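You operate a simulated robot arm through the tools that you are given. There is no shell and no other tool.

You are at the controls of a simulated robot arm. One attempt, no reset.

Task
Take the yellow foam and leave it on the black table. Put one of the old drives from the cream bench on top of the orange carton. Switch the storage switch on. Put one of the green coolers from the cooler mat top on the creased page. Put the red bottle on top of the blue craft paper. Take the white mouse and put it on the white table. Open the lower drawer, take the pink foam from the inside of the lower drawer and leave it on top of the crumpled paper, then shut the drawer. Any order will do. Set down upright: green cooler, red bottle.
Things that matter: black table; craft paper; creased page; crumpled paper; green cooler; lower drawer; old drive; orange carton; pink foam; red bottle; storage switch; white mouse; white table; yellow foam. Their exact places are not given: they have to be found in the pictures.

It is judged by the outcome, as a careful person would: the job done as asked, and still so three seconds after it is handed in. It fails if anything else is knocked over, pushed out of place, dropped, spilled or broken.

Robot
A 6-joint arm with a two-finger parallel gripper on a trunk, on a base that moves. Base frame: it is fixed to the floor where the robot stands at the start and does not move with it; the origin is under the middle of the robot, x ahead of it, y to its left, z up. Lengths are in m, angles in rad, forces in N, time in s.
With the tool pointing down near the work surface it reaches from about 0.36 to 0.9 m from the robot's upright axis, wherever it stands. Its first joint turns from -2.007 to 2.007 rad. Places, roughly: black table [0.2, 3.7, 0.7]; craft paper [3.5, 5.5, 0.25]; creased page (10x11x1 cm) [1.1, 5.4, 0.7]; crumpled paper (15x19x4 cm) [1, 5.2, 0.8]; green cooler [3, 4.75, 0.75]; lower drawer [1, 5.3, 0.2]; old drive [2.25, 2, 0.75]; orange carton [2, 2.25, 0.75]; pink foam (9x7x2 cm) [1.1, 5.3, 0.1]; red bottle [3, 5, 0.75]; storage switch [2.9, 4.1, 0.8]; white mouse (11x7x4 cm) [3.1, 4.9, 0.8]; white table [0, 2.9, 0.7]; yellow foam (8x5x2 cm) [2.1, 1.9, 0.8]. Payload 3.43 kg.
The TCP is the grasp point between the finger pads, 0.034 m short of the fingertips. In the tool frame z runs along the fingers and y along their closing line. Largest opening 0.128 m; finger width 0.024, thickness 0.012; the body of the gripper, 0.048 by 0.13 m, starts 0.096 m behind the TCP.
Orientation is that of the tool frame in the base frame, as a unit quaternion [x, y, z, w]. With the fingers straight down and closing along the base's y, the tool's x points along the base's -x, its y along +y and its z along -z.

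Tools
- The arm moves only by the tool play_rows. Its argument "series" is a list of rows, each a list of 6 numbers: the shift along the tool's x, y, z in m, then the turn, a rotation vector about the tool's x, y, z in rad. In form: [[tx, ty, tz, rx, ry, rz], ...]. A call has 1 to 20 rows; each row shifts and turns the commanded pose from where the row before left it, along the tool's axes as they then stand. "grip" is the finger opening in m, from 0 to 0.128, set as the call begins (left out, the last holds). A row lasts 0.2 s, in which the tool goes at most 0.05 m and 0.15 rad; a call with a longer step from one row to the next is refused whole, and so is a gripper value outside its range. Where a pose cannot be reached the arm comes as near as it can. A force on the tool above 40 N (or 10 N above the force at the start of the call, whichever is more), or a blocked arm, ends the call early, and 0.2 s more pass. The fingers move at their own pace (about 0.108 m/s each) and stop on an object; they squeeze with about 41 N. The grip force told is the motor's: it shows also when the fingers shut on nothing. Time passes only in rows, and 0.2 s behind the last, so rows that do not move let the fingers close. The reply holds the time, the measured pose of the TCP, the force on the tool along the base axes, the opening and the grip force, in the units named above and with some noise, with the torque about the TCP (base axes, N m) and any sound that the robot's microphone picked up.
- Cameras (640 x 400 px; columns grow to the right, rows downward): "scene" is now at [0.0588, 0.1905, 1.2347]; the picture's right is [-0.03, -1.00, 0.00], its down [-0.34, 0.01, -0.94] and it looks along [0.94, -0.03, -0.34] (base axes); focal length 290 px, centre (320, 200). "wrist" rides on the gripper at [0.076, -0.011, -0.16] in the tool frame; the picture's right is [0.15, 0.99, 0.00], its down [-0.88, 0.13, -0.46] and it looks along [-0.45, 0.07, 0.89] (tool axes); focal length 234 px, centre (320, 200).
- capture(camera): a new picture of that camera. It takes no simulated time.
- slide_trunk(by): moves the trunk up (or, below 0, down) by that many m; the arm and the scene camera ride with it, the base frame stays. It gives what a move gives, with no picture.
- base_move(legs): drives the robot by 1 to 6 legs, each [ahead, turn to the left] in m and rad, along the robot's own axes; the way and the turn of a leg run together, so that a leg with both is an arc; at most 1.5 m and 3.142 rad a leg. The arm and the cameras ride along, it lands a little off, and it stops where it bumps. It gives what a move gives.
- turn_head(pan, tilt): turns the head with the scene camera to pan (to the left, within 1.798 rad either way) and tilt (down, from -0.506 to 1.204), counted from straight ahead of the robot (the tilt from the chest, where the trunk bows). It gives what a move gives.
- pixel_to_xyz(camera, pixels): for up to 12 pixels [column, row] of the newest picture of that camera ("zoom" is the newest enlarged one), the place [x, y, z] in the base frame of the surface seen there, good to about 0.002 m, but the place of the scene camera against the robot may be out by one fixed shift of up to 0.012 m in any direction. It takes no simulated time.
- enlarge(camera, box): a new picture of the part [left, top, right, bottom] of that camera's present view, enlarged. It takes no simulated time.
- job_done(): hands the job in; it is judged then, once.

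Unless the task says otherwise, let go and move clear before handing in.

The tools are called after ">>>" as name(argument=value, ...) on one line, values as JSON. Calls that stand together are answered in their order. play_rows: Moves the arm, as the interface text tells. Its arguments: {"type":"object","properties":{"series":{"type":"array","items":{"type":"array","items":{"type":"number"}}},"grip":{"type":"number"}},"required":["series"]} The other tools are called the same way: slide_trunk (by) moves the trunk up or down; base_move (legs) drives the base; turn_head (pan, tilt) turns the head that bears the scene camera; capture (camera) takes a picture; pixel_to_xyz (camera, pixels) gives the place of the surface under pixels of a picture; enlarge (camera, box) takes an enlarged picture of a part of a camera's view; job_done () hands the job in.

At the start:

```text
t: 0.0
position: [0.5644, -0.0633, 1.1001]
tool_rot: [0.001, 1.0, -0.001, 0.0]
force: [-1.0, -0.6, 0.4]
moment: [-0.04, 0.0, -0.02]
width: 0.128
finger_force: 0.1
trunk travel left (down, up): [-0.475, 0.315]
robot x, y, heading: [0.0021, -0.0023, -0.0]
head pan, tilt (commanded): [-0.033, 0.353]
```

scene: 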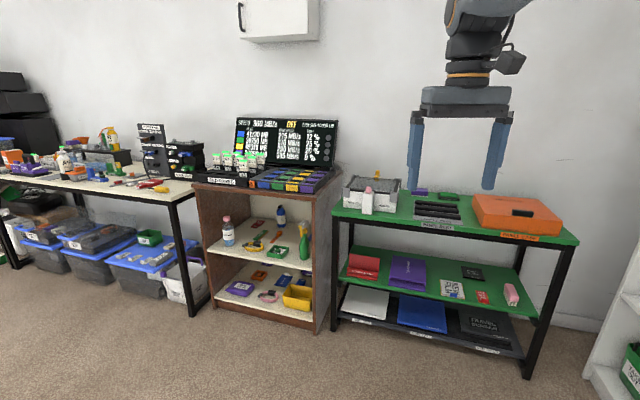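
wrist: 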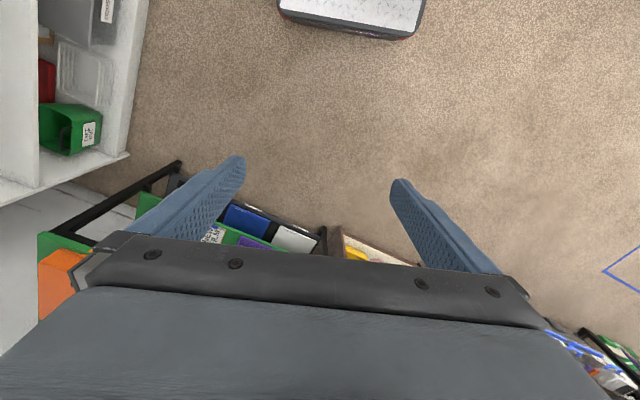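

The first picture shows benches ahead of the robot, and the listed places are mostly to its left and further away (y from 2 to 5.5). I'll turn the head to the left to look around before driving.

>>> turn_head(pan=0.8, tilt=0.3)

```text
t: 1.2
position: [0.5649, -0.0625, 1.0995]
tool_rot: [0.0, 1.0, 0.0, 0.0]
force: [-0.2, -0.9, -0.3]
moment: [-0.01, 0.06, 0.02]
width: 0.128
finger_force: 0.1
trunk travel left (down, up): [-0.475, 0.315]
robot x, y, heading: [-0.0016, 0.0001, -0.004]
head pan, tilt (commanded): [0.799, 0.3]
```

>>> capture(camera="scene")

>>> turn_head(pan=1.7, tilt=0.3)

>>> capture(camera="scene")

```text
taken
```

scene: 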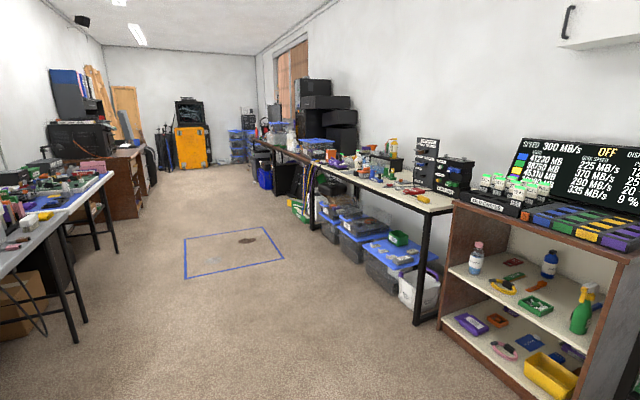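

```text
t: 2.4
position: [0.5652, -0.0618, 1.1]
tool_rot: [0.0, 1.0, 0.0, 0.0]
force: [-0.1, 0.6, 0.0]
moment: [-0.03, 0.01, 0.01]
width: 0.1279
finger_force: 0.1
trunk travel left (down, up): [-0.475, 0.315]
robot x, y, heading: [-0.001, -0.0006, 0.002]
head pan, tilt (commanded): [1.7, 0.3]
```

```text
taken
```

scene: 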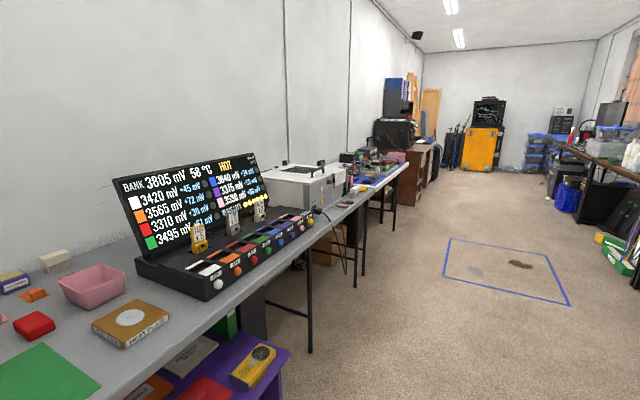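

The room is long. Left is a wall bench with a battery bank, with the desks further along, and the right-hand benches run along the other wall. I'll measure pixels to map both sides.

>>> pixel_to_xyz(camera="scene", pixels=[[340, 205], [355, 190], [385, 170], [405, 165], [425, 160], [520, 265], [480, 135], [395, 135], [360, 188], [630, 150], [570, 195], [250, 215]])

>>> turn_head(pan=0.8, tilt=0.3)

>>> enlarge(camera="scene", box=[220, 80, 480, 240])

>>> enlarge(camera="scene", box=[0, 80, 260, 240])

```text
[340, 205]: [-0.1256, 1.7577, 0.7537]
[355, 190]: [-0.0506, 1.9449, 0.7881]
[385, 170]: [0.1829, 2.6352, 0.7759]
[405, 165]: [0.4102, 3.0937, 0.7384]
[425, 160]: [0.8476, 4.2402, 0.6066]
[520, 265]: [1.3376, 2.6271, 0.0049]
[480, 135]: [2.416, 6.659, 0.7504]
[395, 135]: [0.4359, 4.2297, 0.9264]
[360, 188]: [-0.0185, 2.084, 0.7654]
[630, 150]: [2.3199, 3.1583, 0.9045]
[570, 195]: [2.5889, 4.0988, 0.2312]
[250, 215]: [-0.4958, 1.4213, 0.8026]
```

```text
t: 3.6
position: [0.5643, -0.0618, 1.0995]
tool_rot: [0.0, 1.0, 0.0, 0.0]
force: [0.2, 0.1, 0.6]
moment: [0.02, 0.0, 0.04]
width: 0.1282
finger_force: 0.1
trunk travel left (down, up): [-0.475, 0.315]
robot x, y, heading: [0.0021, -0.0016, -0.004]
head pan, tilt (commanded): [0.799, 0.3]
```

```text
2.46 times, centred on (350, 160) of scene
```

zoom: 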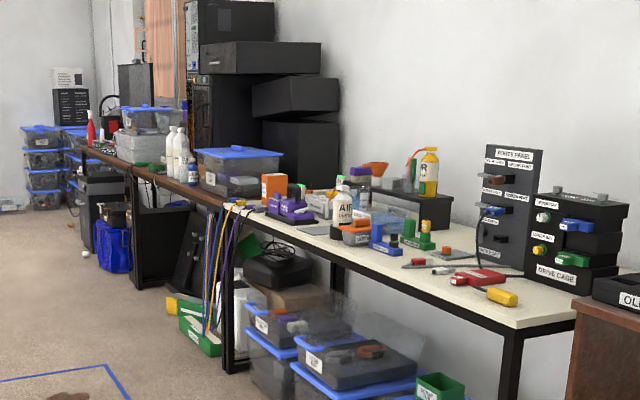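

```text
2.46 times, centred on (130, 160) of scene
```

zoom: 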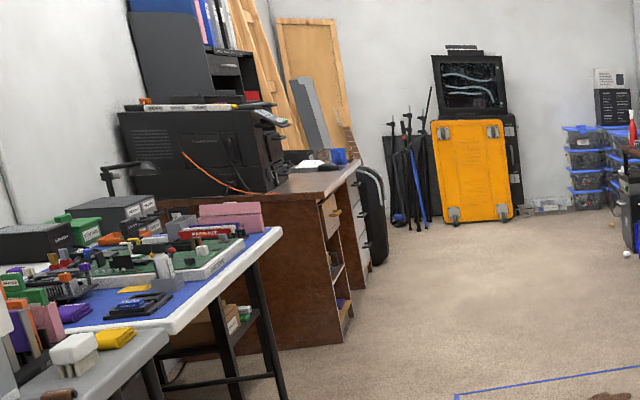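

The cream bench with the drive panel is on the right in the first zoom. The far brown desk and the white-edged table are on the left. I'll measure the edges to plan a safe drive.

>>> capture(camera="scene")

>>> pixel_to_xyz(camera="scene", pixels=[[435, 209], [455, 205], [412, 322], [330, 180], [445, 300], [530, 395], [455, 280], [320, 160], [405, 185], [185, 245], [280, 255], [75, 340]])

```text
taken
```

scene: 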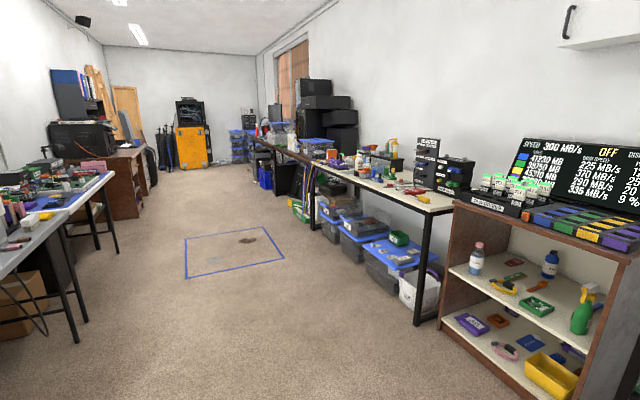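

```text
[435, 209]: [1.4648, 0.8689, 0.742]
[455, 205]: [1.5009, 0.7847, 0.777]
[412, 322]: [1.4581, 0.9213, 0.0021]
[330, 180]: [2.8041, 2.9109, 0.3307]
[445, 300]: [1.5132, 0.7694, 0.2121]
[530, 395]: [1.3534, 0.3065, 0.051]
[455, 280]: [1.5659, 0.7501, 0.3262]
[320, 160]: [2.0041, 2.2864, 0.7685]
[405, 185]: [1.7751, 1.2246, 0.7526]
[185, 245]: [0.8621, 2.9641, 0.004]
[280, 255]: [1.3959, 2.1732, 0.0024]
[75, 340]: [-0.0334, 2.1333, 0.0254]
```

The benches run diagonally, along a heading of about 1.2 rad, and the floor in between is open. I'll drive to about (1.3, 2.1), face the cream bench and look from there.

>>> base_move(legs=[[0, 1.02], [1.25, 0], [1.2, 0], [0, -1.39]])

>>> turn_head(pan=0.0, tilt=0.55)

>>> capture(camera="scene")

```text
t: 21.6
position: [1.7855, 1.8143, 1.0987]
tool_rot: [0.189, 0.982, 0.0, 0.0]
force: [0.4, -0.7, -0.4]
moment: [0.05, 0.03, 0.0]
width: 0.1281
finger_force: 0.0
trunk travel left (down, up): [-0.475, 0.315]
robot x, y, heading: [1.2866, 2.0797, -0.383]
head pan, tilt (commanded): [0.799, 0.3]
```

```text
t: 22.7
position: [1.7862, 1.8121, 1.0997]
tool_rot: [0.189, 0.982, 0.0, 0.0]
force: [0.3, -0.5, 0.1]
moment: [0.02, 0.0, 0.0]
width: 0.1277
finger_force: 0.0
trunk travel left (down, up): [-0.475, 0.315]
robot x, y, heading: [1.286, 2.0789, -0.381]
head pan, tilt (commanded): [0.0, 0.55]
```

```text
taken
```

scene: 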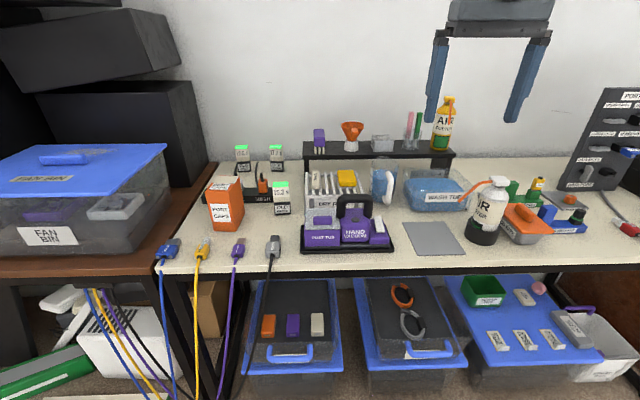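

I can see the orange "PORT CAPS" carton at (225,203) and something yellow at (347,177) on a white rack. I'll enlarge to identify the old drives and the yellow foam.

>>> enlarge(camera="scene", box=[190, 130, 350, 230])

>>> enlarge(camera="scene", box=[290, 140, 450, 240])

```text
4.00 times, centred on (270, 180) of scene
```

zoom: 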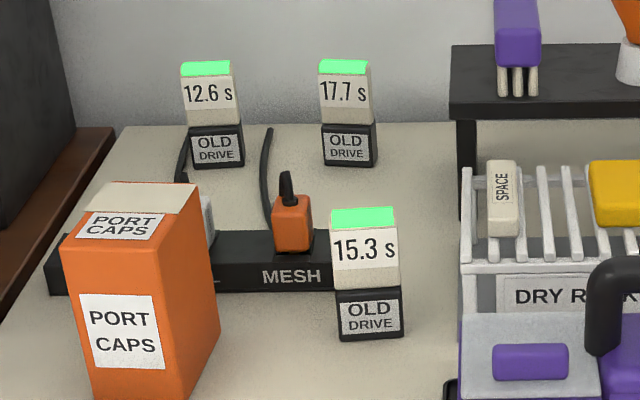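

```text
4.00 times, centred on (370, 190) of scene
```

zoom: 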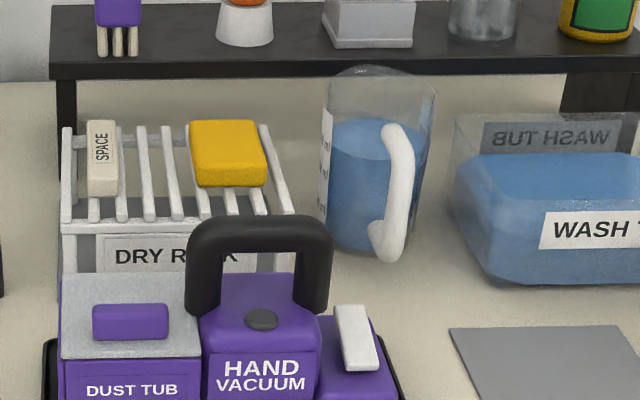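

The three small "OLD DRIVE" boxes are at (243,160), (276,158) and (281,197), and the yellow foam lies on the dry rack at (347,177). I'll measure them all.

>>> pixel_to_xyz(camera="zoom", pixels=[[195, 150], [258, 150], [225, 130], [195, 180], [263, 180], [120, 240], [75, 130], [300, 345], [400, 160], [260, 250]])

>>> enlarge(camera="scene", box=[190, 130, 350, 230])

>>> pixel_to_xyz(camera="zoom", pixels=[[362, 218], [335, 212], [393, 210], [370, 265], [370, 315], [370, 345], [206, 68], [345, 68], [135, 195], [95, 185], [195, 188], [140, 330]])

```text
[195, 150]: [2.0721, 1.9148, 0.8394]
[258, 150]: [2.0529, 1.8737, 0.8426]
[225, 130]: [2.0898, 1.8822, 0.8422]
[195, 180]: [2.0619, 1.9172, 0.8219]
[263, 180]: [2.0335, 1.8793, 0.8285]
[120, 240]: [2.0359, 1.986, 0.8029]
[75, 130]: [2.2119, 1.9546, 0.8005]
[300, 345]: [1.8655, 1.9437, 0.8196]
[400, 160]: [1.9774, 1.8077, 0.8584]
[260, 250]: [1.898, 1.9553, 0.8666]
```

```text
4.00 times, centred on (270, 180) of scene
```

zoom: 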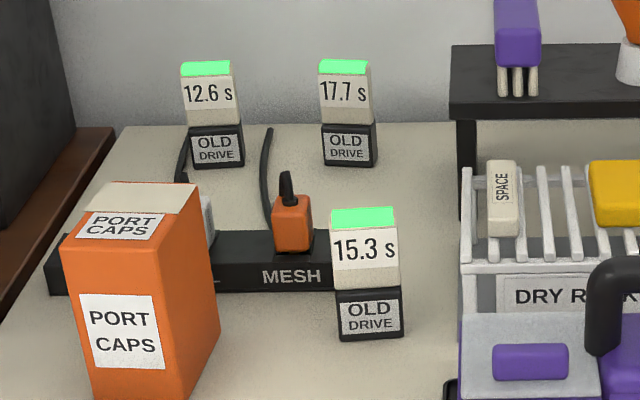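

```text
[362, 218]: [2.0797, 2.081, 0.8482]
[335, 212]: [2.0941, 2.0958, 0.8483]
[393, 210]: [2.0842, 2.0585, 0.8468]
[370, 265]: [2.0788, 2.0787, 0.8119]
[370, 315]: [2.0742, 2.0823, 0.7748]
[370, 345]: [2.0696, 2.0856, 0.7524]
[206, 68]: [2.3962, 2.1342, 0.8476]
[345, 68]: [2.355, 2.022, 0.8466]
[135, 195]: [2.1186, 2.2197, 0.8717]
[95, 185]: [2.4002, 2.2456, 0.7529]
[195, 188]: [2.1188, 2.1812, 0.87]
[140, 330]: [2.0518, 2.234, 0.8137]
```

The front drive's top is near (2.085, 2.078, 0.848) on a table at z≈0.752, and the carton top is at z≈0.871. Before moving closer I'll measure the bench front edge and the storage boxes under it.

>>> pixel_to_xyz(camera="scene", pixels=[[420, 266], [220, 268], [290, 365], [410, 360], [235, 330], [165, 300], [275, 260], [300, 250], [345, 195], [525, 345]])

>>> capture(camera="wrist")

```text
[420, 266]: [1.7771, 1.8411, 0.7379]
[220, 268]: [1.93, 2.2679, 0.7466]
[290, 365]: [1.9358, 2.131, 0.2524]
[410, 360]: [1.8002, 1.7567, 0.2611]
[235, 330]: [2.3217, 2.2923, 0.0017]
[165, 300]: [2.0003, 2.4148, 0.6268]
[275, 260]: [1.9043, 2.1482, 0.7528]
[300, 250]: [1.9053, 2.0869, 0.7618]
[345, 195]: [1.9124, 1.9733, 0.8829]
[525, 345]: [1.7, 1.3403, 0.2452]
```

```text
taken
```

wrist: 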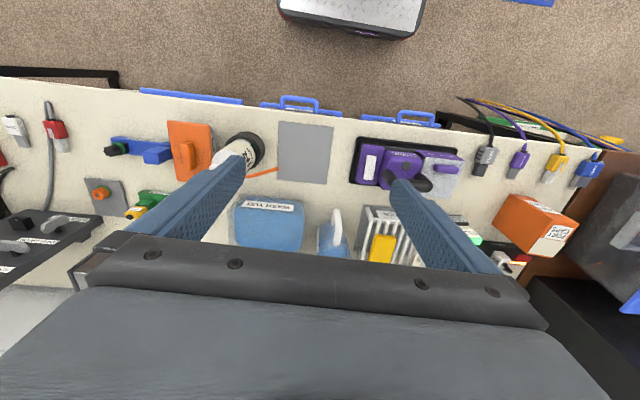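

The wrist picture shows the robot's own base plate at (350,20) at the top and the bench front edge at about row 80. I'll check how far the base reaches from its axis.

>>> pixel_to_xyz(camera="wrist", pixels=[[350, 38], [290, 18], [418, 25], [350, 15], [382, 248], [545, 225], [555, 240], [480, 165], [420, 185]])

```text
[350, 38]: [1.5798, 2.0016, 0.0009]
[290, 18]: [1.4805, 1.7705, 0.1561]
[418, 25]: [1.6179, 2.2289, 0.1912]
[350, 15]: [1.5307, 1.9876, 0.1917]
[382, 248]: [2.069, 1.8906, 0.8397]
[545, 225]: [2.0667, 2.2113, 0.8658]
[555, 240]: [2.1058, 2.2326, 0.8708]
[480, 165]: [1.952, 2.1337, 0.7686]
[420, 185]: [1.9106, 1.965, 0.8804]
```

The base front reaches about 0.28 m from the axis and the bench edge is 0.53 m ahead, so I can go 0.12 m closer. Then I'll look again.

>>> base_move(legs=[[0.12, 0]])

>>> turn_head(pan=0.1, tilt=0.7)

>>> capture(camera="scene")

>>> capture(camera="wrist")

```text
t: 23.9
position: [1.8977, 1.7692, 1.0998]
tool_rot: [0.188, 0.982, 0.0, 0.0]
force: [-0.2, -0.3, -0.3]
moment: [-0.04, -0.02, 0.0]
width: 0.128
finger_force: 0.0
trunk travel left (down, up): [-0.475, 0.315]
robot x, y, heading: [1.3944, 2.036, -0.381]
head pan, tilt (commanded): [0.0, 0.55]
```

```text
t: 24.6
position: [1.8971, 1.7701, 1.1002]
tool_rot: [0.188, 0.982, 0.0, 0.0]
force: [-0.8, 0.0, 1.1]
moment: [0.07, -0.02, -0.02]
width: 0.1278
finger_force: 0.0
trunk travel left (down, up): [-0.475, 0.315]
robot x, y, heading: [1.3974, 2.0347, -0.384]
head pan, tilt (commanded): [0.099, 0.7]
```

```text
taken
```

scene: 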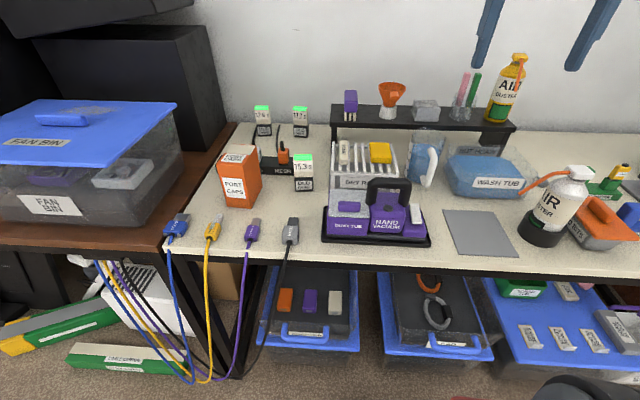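

```text
taken
```

wrist: 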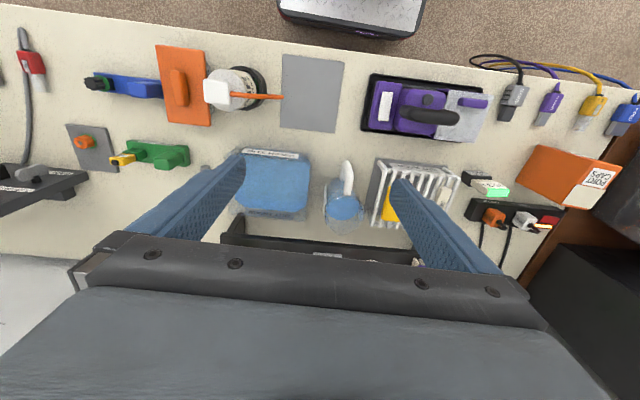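

The wrist frame shows the drive at (490,187) and the carton at (570,175). I'll move the tool left over the drive at z 1.1 and take a wrist picture.

>>> play_rows(series=[[-0.008, 0.045, 0, 0, 0, 0], [-0.008, 0.045, 0, 0, 0, 0], [-0.008, 0.045, 0, 0, 0, 0], [-0.008, 0.045, 0, 0, 0, 0], [-0.008, 0.045, 0, 0, 0, 0], [-0.008, 0.045, 0, 0, 0, 0], [-0.008, 0.045, 0, 0, 0, 0], [-0.004, 0.041, 0, 0, 0, 0]], grip=0.08)

>>> capture(camera="wrist")

```text
t: 26.4
position: [2.0838, 2.0775, 1.102]
tool_rot: [0.188, 0.982, 0.0, 0.0]
force: [0.2, -0.8, -0.7]
moment: [0.06, -0.06, 0.02]
width: 0.0799
finger_force: 0.2
trunk travel left (down, up): [-0.475, 0.315]
robot x, y, heading: [1.3943, 2.0398, -0.378]
head pan, tilt (commanded): [0.099, 0.7]
```

```text
taken
```

wrist: 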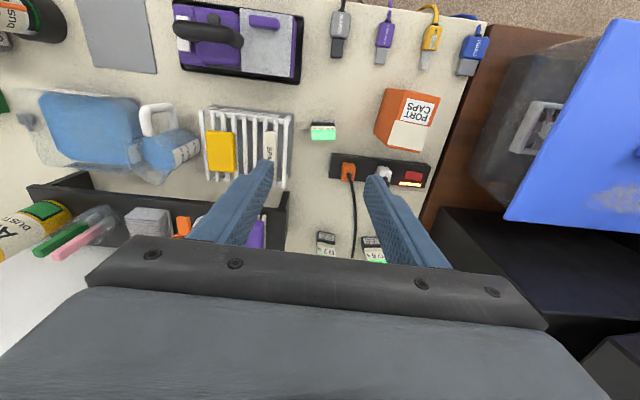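

The drive is right below the tool, at (323,131). I'll enlarge the wrist view and measure the drive and the carton precisely.

>>> enlarge(camera="wrist", box=[280, 70, 440, 170])

>>> pixel_to_xyz(camera="zoom", pixels=[[120, 205], [215, 205], [120, 225], [220, 225], [125, 250], [225, 250], [125, 275], [225, 275], [170, 262]])

```text
4.00 times, centred on (360, 120) of wrist
```

zoom: 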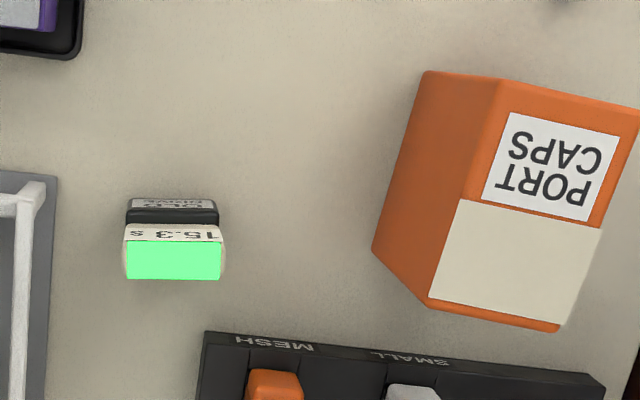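

```text
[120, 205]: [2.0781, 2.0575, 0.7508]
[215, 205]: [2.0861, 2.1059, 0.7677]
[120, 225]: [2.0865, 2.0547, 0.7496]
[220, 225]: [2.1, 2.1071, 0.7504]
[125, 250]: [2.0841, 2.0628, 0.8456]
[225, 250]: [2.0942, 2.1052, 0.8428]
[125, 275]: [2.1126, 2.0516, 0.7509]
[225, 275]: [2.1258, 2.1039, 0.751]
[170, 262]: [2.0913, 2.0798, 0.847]
```

Now the drive's green top corners and the carton's top corners in the zoom.

>>> pixel_to_xyz(camera="zoom", pixels=[[132, 245], [215, 245], [132, 274], [215, 274], [505, 90], [622, 112], [555, 318], [440, 296], [520, 200], [550, 240], [470, 240], [590, 230]])

```text
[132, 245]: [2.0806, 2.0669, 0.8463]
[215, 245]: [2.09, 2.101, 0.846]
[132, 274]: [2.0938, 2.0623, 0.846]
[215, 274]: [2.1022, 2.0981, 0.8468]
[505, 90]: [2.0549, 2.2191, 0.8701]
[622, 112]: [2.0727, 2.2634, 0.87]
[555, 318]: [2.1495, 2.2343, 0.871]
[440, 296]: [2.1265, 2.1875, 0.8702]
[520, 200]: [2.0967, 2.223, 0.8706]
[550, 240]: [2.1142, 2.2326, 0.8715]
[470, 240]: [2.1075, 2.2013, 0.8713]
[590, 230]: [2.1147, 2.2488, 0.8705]
```

The drive top is centred at about (2.092, 2.082) and is 4.5 cm wide and 2 cm deep, turned about 0.12 rad from the tool. I'll align, turn a little and come down to just above it, then check.

>>> play_rows(series=[[-0.0057, 0.0071, 0, 0, 0, 0], [0, 0, 0, 0, 0, -0.12], [0, 0, 0.045, 0, 0, 0], [0, 0, 0.045, 0, 0, 0], [0, 0, 0.045, 0, 0, 0], [0, 0, 0.03, 0, 0, 0]])

>>> capture(camera="wrist")

```text
t: 27.8
position: [2.092, 2.0825, 0.9351]
tool_rot: [0.129, 0.992, 0.0, 0.001]
force: [-0.8, -0.9, 0.2]
moment: [-0.01, 0.01, -0.02]
width: 0.08
finger_force: 0.1
trunk travel left (down, up): [-0.475, 0.315]
robot x, y, heading: [1.3955, 2.0372, -0.379]
head pan, tilt (commanded): [0.099, 0.7]
```

```text
taken
```

wrist: 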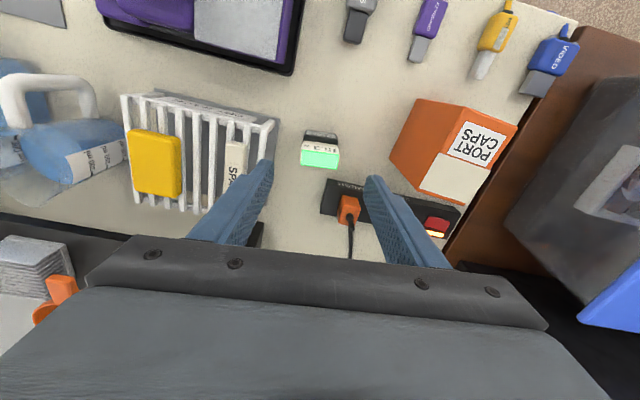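

The drive sits at (320,155), midway between the fingers and parallel to the closing line. I'll descend to z≈0.812 and then close.

>>> play_rows(series=[[0, 0, 0.041, 0, 0, 0], [0, 0, 0.041, 0, 0, 0], [0, 0, 0.041, 0, 0, 0]])

>>> capture(camera="wrist")

```text
t: 28.6
position: [2.0915, 2.082, 0.8102]
tool_rot: [0.13, 0.992, 0.0, 0.001]
force: [0.2, 0.0, 1.5]
moment: [-0.06, 0.0, -0.07]
width: 0.0802
finger_force: 0.0
trunk travel left (down, up): [-0.475, 0.315]
robot x, y, heading: [1.3964, 2.038, -0.379]
head pan, tilt (commanded): [0.099, 0.7]
```

```text
taken
```

wrist: 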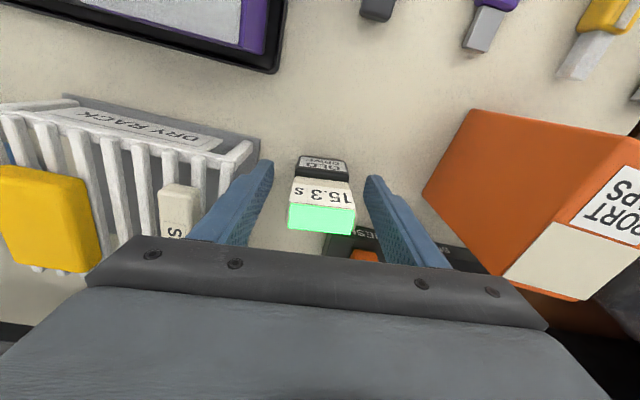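

The drive stands between the fingers. Closing on it now.

>>> play_rows(series=[[0, 0, 0, 0, 0, 0], [0, 0, 0, 0, 0, 0], [0, 0, 0, 0, 0, 0]], grip=0.02)

>>> play_rows(series=[[0, 0, -0.03, 0, 0, 0], [0, 0, -0.04, 0, 0, 0], [0, 0, -0.04, 0, 0, 0], [0, 0, -0.04, 0, 0, 0], [0, 0, 0, 0, 0, 0]])

>>> capture(camera="wrist")

>>> capture(camera="scene")

```text
t: 29.4
position: [2.0926, 2.0816, 0.8096]
tool_rot: [0.129, 0.992, 0.0, 0.0]
force: [0.3, -0.1, 0.5]
moment: [-0.02, 0.01, 0.01]
width: 0.0459
finger_force: 40.8
trunk travel left (down, up): [-0.475, 0.315]
robot x, y, heading: [1.3971, 2.0362, -0.38]
head pan, tilt (commanded): [0.099, 0.7]
```

```text
t: 30.6
position: [2.0915, 2.0823, 0.9643]
tool_rot: [0.131, 0.991, 0.001, 0.0]
force: [-0.1, 0.1, -1.7]
moment: [-0.04, 0.02, 0.05]
width: 0.0456
finger_force: 41.1
trunk travel left (down, up): [-0.475, 0.315]
robot x, y, heading: [1.3942, 2.0325, -0.377]
head pan, tilt (commanded): [0.099, 0.7]
```

```text
taken
```

wrist: 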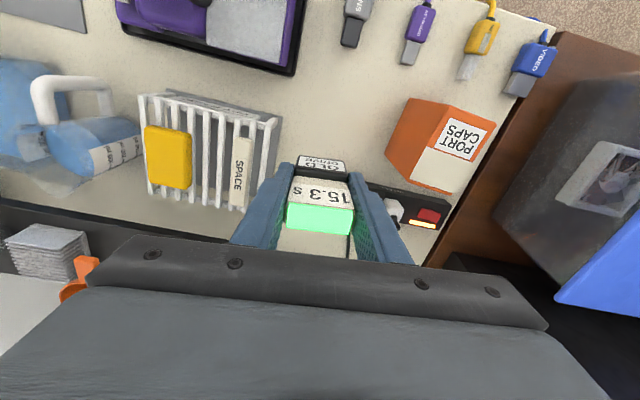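

```text
taken
```

scene: 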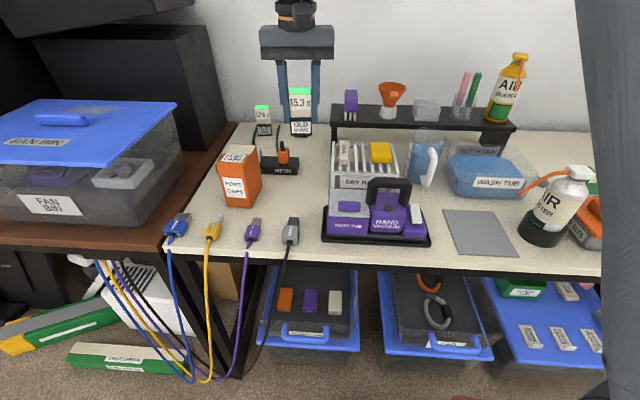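

The drive is held at 0.0456 wide and clear of the table. I'll re-measure the carton top from this wrist view at (450,155).

>>> enlarge(camera="wrist", box=[370, 80, 530, 180])

>>> pixel_to_xyz(camera="wrist", pixels=[[438, 108], [488, 122], [450, 188], [412, 178], [450, 148], [455, 160]])

```text
4.00 times, centred on (450, 130) of wrist
```

zoom: 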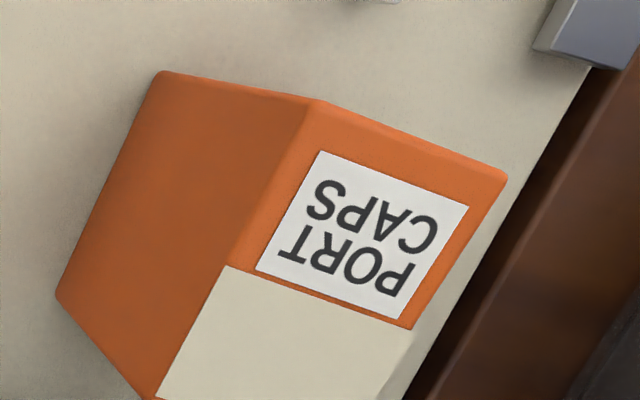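

```text
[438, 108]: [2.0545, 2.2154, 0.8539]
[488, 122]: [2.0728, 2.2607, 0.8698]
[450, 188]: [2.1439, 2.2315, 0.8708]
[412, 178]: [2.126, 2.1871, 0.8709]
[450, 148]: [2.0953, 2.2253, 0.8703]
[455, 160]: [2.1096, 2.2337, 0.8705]
```

The carton top is centred at about (2.099, 2.226, 0.871). I'll lift, carry the drive over it, turn to line up with the carton, and stop just above.

>>> play_rows(series=[[0, 0, -0.03, 0, 0, 0], [0.0075, 0.0352, 0, 0, 0, 0], [0.0075, 0.0352, 0, 0, 0, 0], [0.0075, 0.0352, 0, 0, 0, 0], [0.0075, 0.0352, 0, 0, 0, 0], [0, 0, 0, 0, 0, 0.15], [0, 0, 0.03, 0, 0, 0], [0, 0, 0.02, 0, 0, 0], [0, 0, 0, 0, 0, 0]])

>>> capture(camera="wrist")

>>> enlarge(camera="scene", box=[190, 60, 350, 220])

```text
t: 32.6
position: [2.1003, 2.2263, 0.942]
tool_rot: [0.203, 0.979, 0.0, 0.0]
force: [0.2, -0.4, -2.6]
moment: [-0.03, 0.05, 0.01]
width: 0.0456
finger_force: 40.4
trunk travel left (down, up): [-0.475, 0.315]
robot x, y, heading: [1.3978, 2.0355, -0.38]
head pan, tilt (commanded): [0.099, 0.7]
```

```text
taken
```

wrist: 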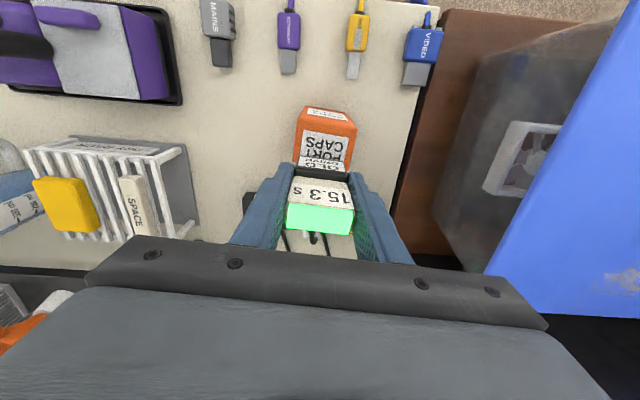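

```text
2.50 times, centred on (270, 140) of scene
```

zoom: 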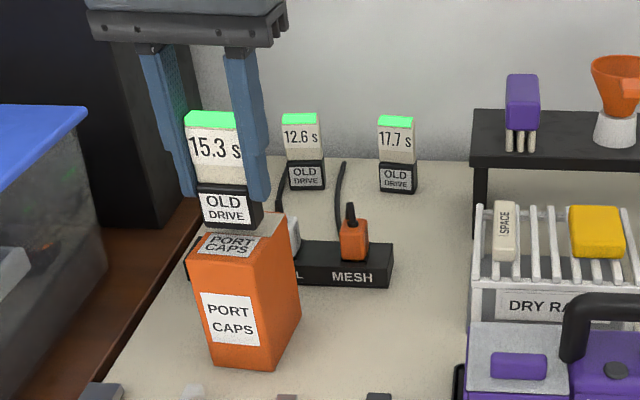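

The drive hangs right above the carton top. I'll lower slowly to contact.

>>> play_rows(series=[[0, 0, 0.007, 0, 0, 0], [0, 0, 0.003, 0, 0, 0], [0, 0, 0.0015, 0, 0, 0], [0, 0, 0, 0, 0, 0]])

```text
t: 33.6
position: [2.0996, 2.2253, 0.9312]
tool_rot: [0.203, 0.979, -0.001, 0.0]
force: [1.0, 0.3, -1.4]
moment: [-0.01, -0.03, 0.01]
width: 0.0458
finger_force: 40.4
trunk travel left (down, up): [-0.475, 0.315]
robot x, y, heading: [1.398, 2.0349, -0.377]
head pan, tilt (commanded): [0.099, 0.7]
```

>>> play_rows(series=[[0, 0, 0.0015, 0, 0, 0], [0, 0, 0.001, 0, 0, 0], [0, 0, 0, 0, 0, 0]])

>>> enlarge(camera="scene", box=[200, 70, 300, 220])

```text
t: 34.4
position: [2.1006, 2.2255, 0.9302]
tool_rot: [0.204, 0.979, 0.0, 0.001]
force: [-1.4, -1.1, 21.6]
moment: [-0.2, 0.21, 0.03]
width: 0.0457
finger_force: 41.0
trunk travel left (down, up): [-0.475, 0.315]
robot x, y, heading: [1.3957, 2.0396, -0.381]
head pan, tilt (commanded): [0.099, 0.7]
```

```text
2.67 times, centred on (250, 145) of scene
```

zoom: 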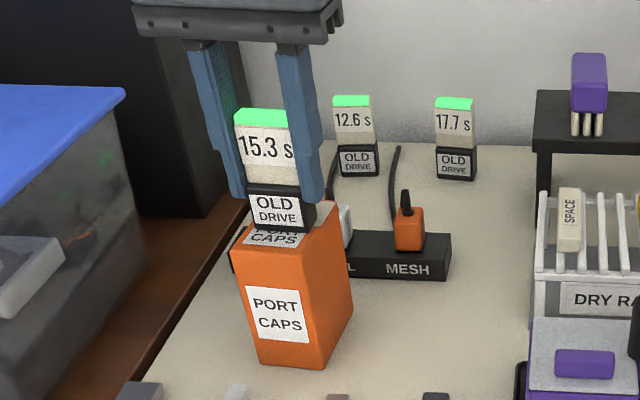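

Contact is made (Fz 21.6 N), so the drive rests on the carton. I'll ease up a hair, open the fingers and rise straight up.

>>> play_rows(series=[[0, 0, -0.001, 0, 0, 0], [0, 0, 0, 0, 0, 0]])

>>> play_rows(series=[[0, 0, 0, 0, 0, 0], [0, 0, 0, 0, 0, 0], [0, 0, -0.02, 0, 0, 0], [0, 0, -0.04, 0, 0, 0], [0, 0, -0.05, 0, 0, 0], [0, 0, -0.05, 0, 0, 0], [0, 0, -0.02, 0, 0, 0]], grip=0.075)

>>> capture(camera="wrist")

>>> enlarge(camera="scene", box=[190, 60, 430, 260])

```text
t: 35.0
position: [2.0999, 2.2244, 0.9306]
tool_rot: [0.204, 0.979, 0.0, 0.001]
force: [2.6, 0.6, 22.2]
moment: [-0.11, -0.17, -0.02]
width: 0.0455
finger_force: 40.9
trunk travel left (down, up): [-0.475, 0.315]
robot x, y, heading: [1.3944, 2.0362, -0.38]
head pan, tilt (commanded): [0.099, 0.7]
```

```text
t: 36.6
position: [2.1022, 2.2266, 1.1089]
tool_rot: [0.203, 0.979, 0.0, 0.0]
force: [-0.6, -0.2, -0.1]
moment: [-0.07, 0.05, 0.01]
width: 0.0752
finger_force: 0.1
trunk travel left (down, up): [-0.475, 0.315]
robot x, y, heading: [1.3958, 2.0377, -0.38]
head pan, tilt (commanded): [0.099, 0.7]
```

```text
taken
```

wrist: 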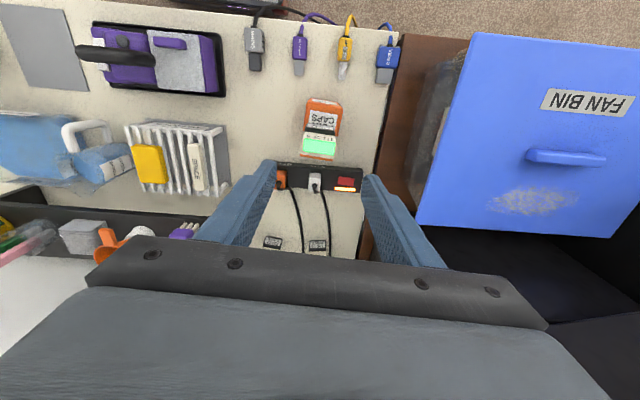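

```text
2.00 times, centred on (310, 160) of scene
```

zoom: 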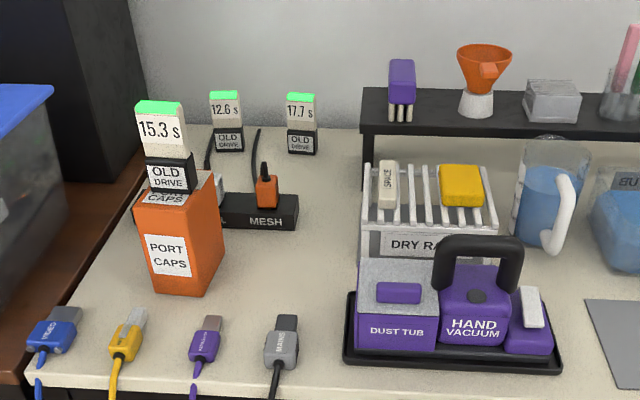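

The drive stands well on the carton. Next is the yellow foam: I'll move right over the dry rack at this height and look down.

>>> play_rows(series=[[-0.0116, -0.04, 0, 0, 0, 0], [-0.0116, -0.04, 0, 0, 0, 0], [-0.0116, -0.04, 0, 0, 0, 0], [-0.0116, -0.04, 0, 0, 0, 0], [-0.0116, -0.04, 0, 0, 0, 0], [-0.0116, -0.04, 0, 0, 0, 0], [-0.0116, -0.04, 0, 0, 0, 0], [-0.0116, -0.039, 0.01, 0, 0, 0]])

>>> enlarge(camera="wrist", box=[240, 80, 400, 180])

```text
t: 38.4
position: [2.0579, 1.8974, 1.0995]
tool_rot: [0.203, 0.979, 0.0, 0.0]
force: [0.2, 0.0, 0.4]
moment: [-0.06, -0.03, -0.02]
width: 0.0751
finger_force: 0.1
trunk travel left (down, up): [-0.475, 0.315]
robot x, y, heading: [1.3965, 2.0397, -0.383]
head pan, tilt (commanded): [0.099, 0.7]
```

```text
4.00 times, centred on (320, 130) of wrist
```

zoom: 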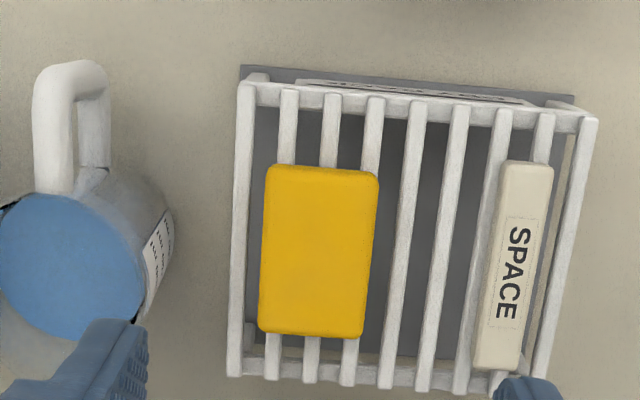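

The foam lies on the rack bars. I'll measure its corners, height and the bar tops.

>>> pixel_to_xyz(camera="zoom", pixels=[[275, 175], [370, 180], [265, 325], [355, 330], [315, 250], [285, 130], [410, 200], [330, 130], [245, 250], [390, 350], [88, 70], [60, 270]])

```text
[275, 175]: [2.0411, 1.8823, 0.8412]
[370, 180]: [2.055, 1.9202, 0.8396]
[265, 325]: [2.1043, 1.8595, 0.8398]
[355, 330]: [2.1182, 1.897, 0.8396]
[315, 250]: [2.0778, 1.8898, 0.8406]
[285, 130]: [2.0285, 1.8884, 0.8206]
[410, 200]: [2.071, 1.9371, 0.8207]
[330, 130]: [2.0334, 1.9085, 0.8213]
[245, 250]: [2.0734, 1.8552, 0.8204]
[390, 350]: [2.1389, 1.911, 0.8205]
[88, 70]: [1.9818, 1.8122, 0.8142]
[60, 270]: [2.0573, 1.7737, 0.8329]
```

Foam top is at z 0.840, bar tops at 0.8205, and the foam centre is (2.080, 1.890). I'll check how close the shelf and the funnel behind it are before going down.

>>> capture(camera="scene")

>>> pixel_to_xyz(camera="scene", pixels=[[365, 122], [350, 102], [420, 130], [445, 133], [365, 110]])

```text
taken
```

scene: 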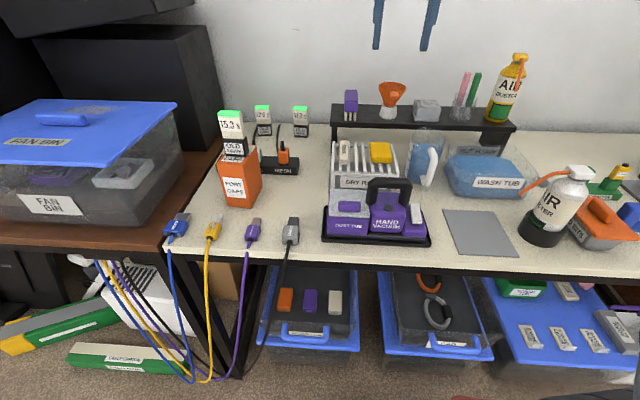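

```text
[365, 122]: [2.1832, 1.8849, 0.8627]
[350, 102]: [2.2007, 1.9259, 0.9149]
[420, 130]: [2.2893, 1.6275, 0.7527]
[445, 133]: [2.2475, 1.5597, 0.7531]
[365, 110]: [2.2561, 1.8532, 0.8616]
```

The shelf is 0.10 m beyond the foam, so there's clearance. I'll align over the foam, turn −0.06 and descend so the fingertips stay just above the bars.

>>> play_rows(series=[[-0.023, 0.0017, 0, 0, 0, 0], [0, 0, 0, 0, 0, -0.06], [0, 0, 0.045, 0, 0, 0], [0, 0, 0.045, 0, 0, 0], [0, 0, 0.045, 0, 0, 0], [0, 0, 0.045, 0, 0, 0], [0, 0, 0.025, 0, 0, 0]])

>>> capture(camera="wrist")

```text
t: 40.0
position: [2.0782, 1.8881, 0.8911]
tool_rot: [0.174, 0.985, 0.0, 0.0]
force: [-0.4, 0.3, -0.7]
moment: [0.0, 0.0, -0.03]
width: 0.0752
finger_force: 0.0
trunk travel left (down, up): [-0.475, 0.315]
robot x, y, heading: [1.3926, 2.0354, -0.378]
head pan, tilt (commanded): [0.099, 0.7]
```

```text
taken
```

wrist: 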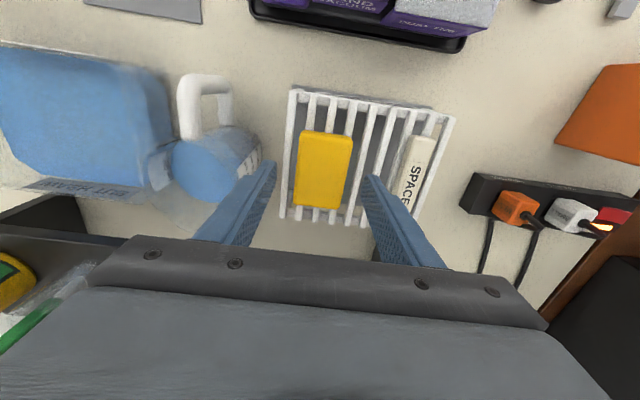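

The foam lies centred at (323,170) between the fingers. I'll descend the last 3.4 cm and close.

>>> play_rows(series=[[0, 0, 0.02, 0, 0, 0], [0, 0, 0.014, 0, 0, 0]])

>>> play_rows(series=[[0, 0, 0, 0, 0, 0], [0, 0, 0, 0, 0, 0], [0, 0, 0, 0, 0, 0]], grip=0.03)

>>> play_rows(series=[[0, 0, -0.02, 0, 0, 0], [0, 0, -0.04, 0, 0, 0], [0, 0, -0.045, 0, 0, 0], [0, 0, -0.045, 0, 0, 0], [0, 0, -0.045, 0, 0, 0], [0, 0, 0, 0, 0, 0]])

>>> capture(camera="wrist")

```text
t: 40.6
position: [2.0781, 1.8895, 0.8574]
tool_rot: [0.174, 0.985, 0.0, 0.0]
force: [-0.3, 0.1, 0.7]
moment: [-0.01, -0.01, 0.01]
width: 0.0753
finger_force: 0.1
trunk travel left (down, up): [-0.475, 0.315]
robot x, y, heading: [1.3991, 2.0362, -0.38]
head pan, tilt (commanded): [0.099, 0.7]
```

```text
t: 41.4
position: [2.0776, 1.8903, 0.8587]
tool_rot: [0.173, 0.985, 0.0, 0.001]
force: [-0.4, 0.3, 1.1]
moment: [0.01, 0.01, 0.0]
width: 0.0487
finger_force: 40.6
trunk travel left (down, up): [-0.475, 0.315]
robot x, y, heading: [1.3947, 2.0366, -0.375]
head pan, tilt (commanded): [0.099, 0.7]
```

```text
t: 42.8
position: [2.0792, 1.8897, 1.0562]
tool_rot: [0.174, 0.985, 0.0, 0.0]
force: [-0.2, 0.9, -0.7]
moment: [-0.02, -0.01, 0.04]
width: 0.0485
finger_force: 40.6
trunk travel left (down, up): [-0.475, 0.315]
robot x, y, heading: [1.3986, 2.037, -0.379]
head pan, tilt (commanded): [0.099, 0.7]
```

```text
taken
```

wrist: 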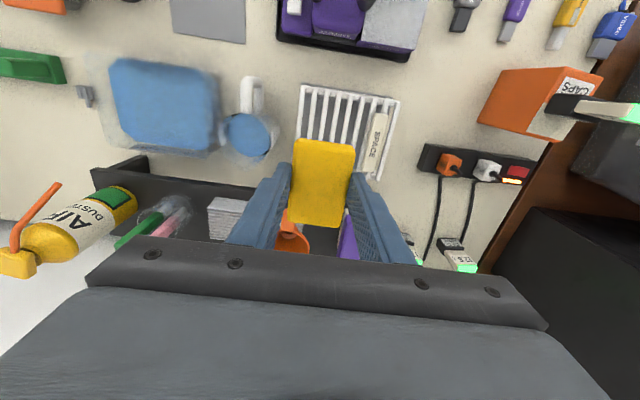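

The foam is held at 0.0485 wide. I'll back away from the bench, turn along the corridor, and look toward the black table.

>>> base_move(legs=[[-0.4, 0], [0, 1.9]])

>>> turn_head(pan=0.4, tilt=0.4)

>>> capture(camera="scene")

```text
t: 49.9
position: [0.9259, 2.8757, 1.0558]
tool_rot: [0.708, -0.706, 0.001, 0.001]
force: [0.0, 0.0, -0.7]
moment: [-0.02, 0.02, 0.0]
width: 0.0483
finger_force: 40.9
trunk travel left (down, up): [-0.475, 0.315]
robot x, y, heading: [1.0264, 2.1862, 1.54]
head pan, tilt (commanded): [0.099, 0.7]
```

```text
t: 50.7
position: [0.926, 2.8746, 1.0555]
tool_rot: [0.709, -0.705, 0.0, 0.0]
force: [0.4, 0.4, -0.9]
moment: [0.0, 0.02, -0.02]
width: 0.0484
finger_force: 41.3
trunk travel left (down, up): [-0.475, 0.315]
robot x, y, heading: [1.0253, 2.1867, 1.545]
head pan, tilt (commanded): [0.4, 0.4]
```

```text
taken
```

scene: 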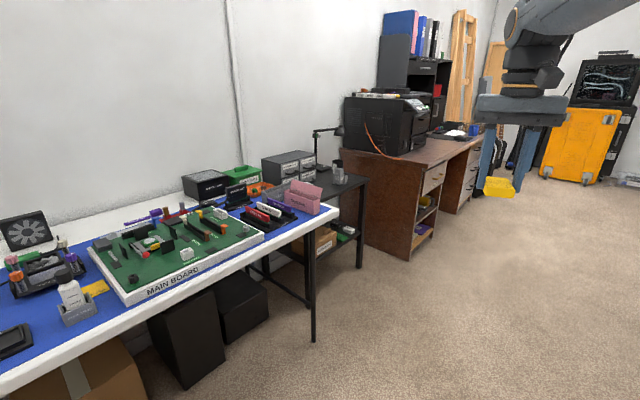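

The small black table lies past the white table, at around (345,190), with a lamp on it. I'll enlarge and measure it.

>>> enlarge(camera="scene", box=[220, 110, 400, 230])

>>> pixel_to_xyz(camera="scene", pixels=[[345, 190], [365, 180], [340, 205], [325, 180], [355, 188], [337, 178], [337, 215], [360, 260], [312, 335], [330, 212]])

```text
3.33 times, centred on (310, 170) of scene
```

zoom: 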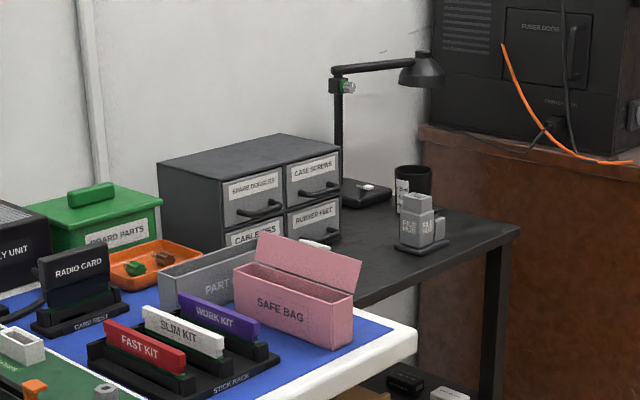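

```text
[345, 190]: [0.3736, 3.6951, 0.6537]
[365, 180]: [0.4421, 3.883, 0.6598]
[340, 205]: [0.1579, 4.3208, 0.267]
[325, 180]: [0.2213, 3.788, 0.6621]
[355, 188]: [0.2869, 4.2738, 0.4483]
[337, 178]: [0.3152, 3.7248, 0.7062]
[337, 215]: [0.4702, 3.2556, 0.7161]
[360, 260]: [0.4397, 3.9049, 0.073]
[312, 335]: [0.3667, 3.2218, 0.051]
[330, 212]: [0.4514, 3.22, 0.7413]
```

I'll query free spots on the black table in the zoom and the near corner of the brown desk.

>>> pixel_to_xyz(camera="zoom", pixels=[[370, 262], [400, 272], [450, 252], [345, 252], [470, 240], [380, 240], [420, 240], [510, 226], [385, 215], [365, 300], [420, 330]])

>>> pixel_to_xyz(camera="scene", pixels=[[410, 258], [440, 175], [450, 210], [480, 155], [405, 160]])

```text
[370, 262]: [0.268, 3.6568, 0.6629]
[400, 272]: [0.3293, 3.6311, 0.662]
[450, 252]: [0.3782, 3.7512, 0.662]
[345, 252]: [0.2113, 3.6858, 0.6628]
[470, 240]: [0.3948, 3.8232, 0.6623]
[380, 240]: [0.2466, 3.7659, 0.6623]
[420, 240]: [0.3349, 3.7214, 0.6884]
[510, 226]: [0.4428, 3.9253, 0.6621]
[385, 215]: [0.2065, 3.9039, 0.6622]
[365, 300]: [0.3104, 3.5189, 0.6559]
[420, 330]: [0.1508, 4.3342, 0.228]
```

```text
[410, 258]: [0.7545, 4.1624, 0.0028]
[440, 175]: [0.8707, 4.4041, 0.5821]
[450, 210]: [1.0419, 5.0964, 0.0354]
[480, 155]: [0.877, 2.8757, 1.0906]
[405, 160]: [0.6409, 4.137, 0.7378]
```

The table top is at z 0.662 with free space near (0.27, 3.65). I'll drive up the corridor and face it from about (1.0, 3.5).

>>> base_move(legs=[[1.3, 0], [0, 1.4]])

>>> turn_head(pan=0.0, tilt=0.65)

>>> capture(camera="scene")

>>> capture(camera="wrist")

```text
t: 60.7
position: [0.3659, 3.5202, 1.0542]
tool_rot: [0.996, -0.09, 0.001, 0.0]
force: [0.2, 0.0, 0.2]
moment: [-0.02, 0.01, 0.02]
width: 0.0488
finger_force: 40.8
trunk travel left (down, up): [-0.475, 0.315]
robot x, y, heading: [1.0654, 3.4916, 2.931]
head pan, tilt (commanded): [0.4, 0.4]
```

```text
t: 61.6
position: [0.365, 3.5197, 1.056]
tool_rot: [0.996, -0.09, 0.0, 0.0]
force: [0.7, -0.3, 0.2]
moment: [0.04, 0.0, 0.03]
width: 0.0486
finger_force: 41.1
trunk travel left (down, up): [-0.475, 0.315]
robot x, y, heading: [1.065, 3.4912, 2.933]
head pan, tilt (commanded): [0.0, 0.649]
```

```text
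taken
```

scene: 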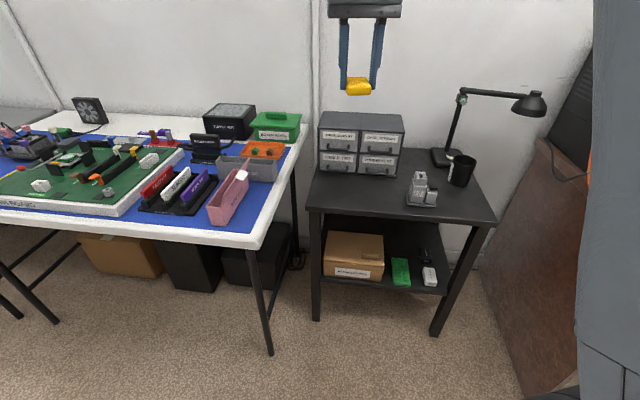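

```text
taken
```

wrist: 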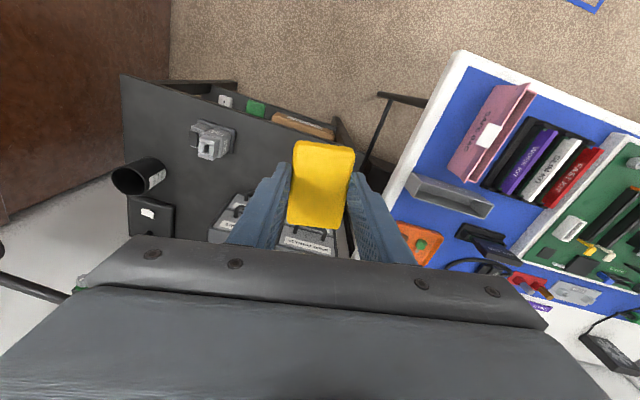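

The front-left part of the black table, around (350,195), is free. I'll measure it together with the edges and drawer fronts.

>>> pixel_to_xyz(camera="scene", pixels=[[350, 195], [325, 195], [390, 195], [340, 207], [390, 180], [360, 173], [410, 205], [320, 205], [335, 135]])

>>> pixel_to_xyz(camera="wrist", pixels=[[265, 130], [235, 170], [180, 110], [265, 180], [300, 128], [225, 215], [330, 250]])

```text
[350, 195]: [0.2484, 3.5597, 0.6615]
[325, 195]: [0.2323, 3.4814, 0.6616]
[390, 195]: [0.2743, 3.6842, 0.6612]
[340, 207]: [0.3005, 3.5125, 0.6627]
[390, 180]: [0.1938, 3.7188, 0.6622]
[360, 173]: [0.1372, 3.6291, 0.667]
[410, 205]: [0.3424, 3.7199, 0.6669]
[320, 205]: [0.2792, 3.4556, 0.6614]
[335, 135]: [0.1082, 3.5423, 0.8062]
```

```text
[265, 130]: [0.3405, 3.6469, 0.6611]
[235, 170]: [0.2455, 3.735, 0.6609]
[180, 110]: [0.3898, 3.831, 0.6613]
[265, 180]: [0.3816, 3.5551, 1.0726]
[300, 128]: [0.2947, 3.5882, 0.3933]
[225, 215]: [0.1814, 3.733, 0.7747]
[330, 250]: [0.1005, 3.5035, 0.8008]
```

I'll drive 0.1 m closer for an easier reach, then carry the foam to about (0.25, 3.615), which lies between the drawer fronts and the table's front edge.

>>> base_move(legs=[[0.1, 0]])

>>> capture(camera="wrist")

```text
t: 62.7
position: [0.2676, 3.541, 1.0555]
tool_rot: [0.996, -0.09, 0.0, 0.0]
force: [-0.3, -0.2, -0.1]
moment: [0.03, 0.0, 0.0]
width: 0.0486
finger_force: 41.0
trunk travel left (down, up): [-0.475, 0.315]
robot x, y, heading: [0.9681, 3.5119, 2.933]
head pan, tilt (commanded): [0.0, 0.649]
```

```text
taken
```

wrist: 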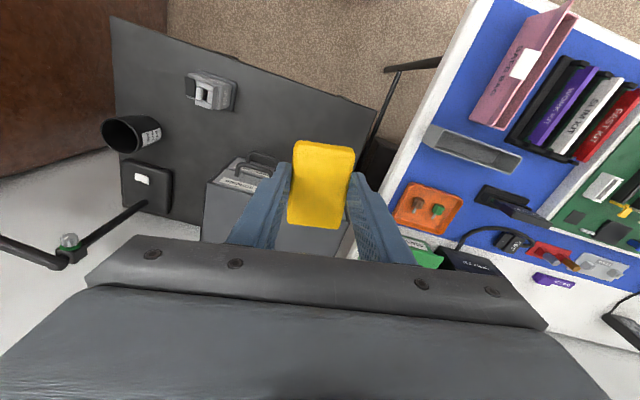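

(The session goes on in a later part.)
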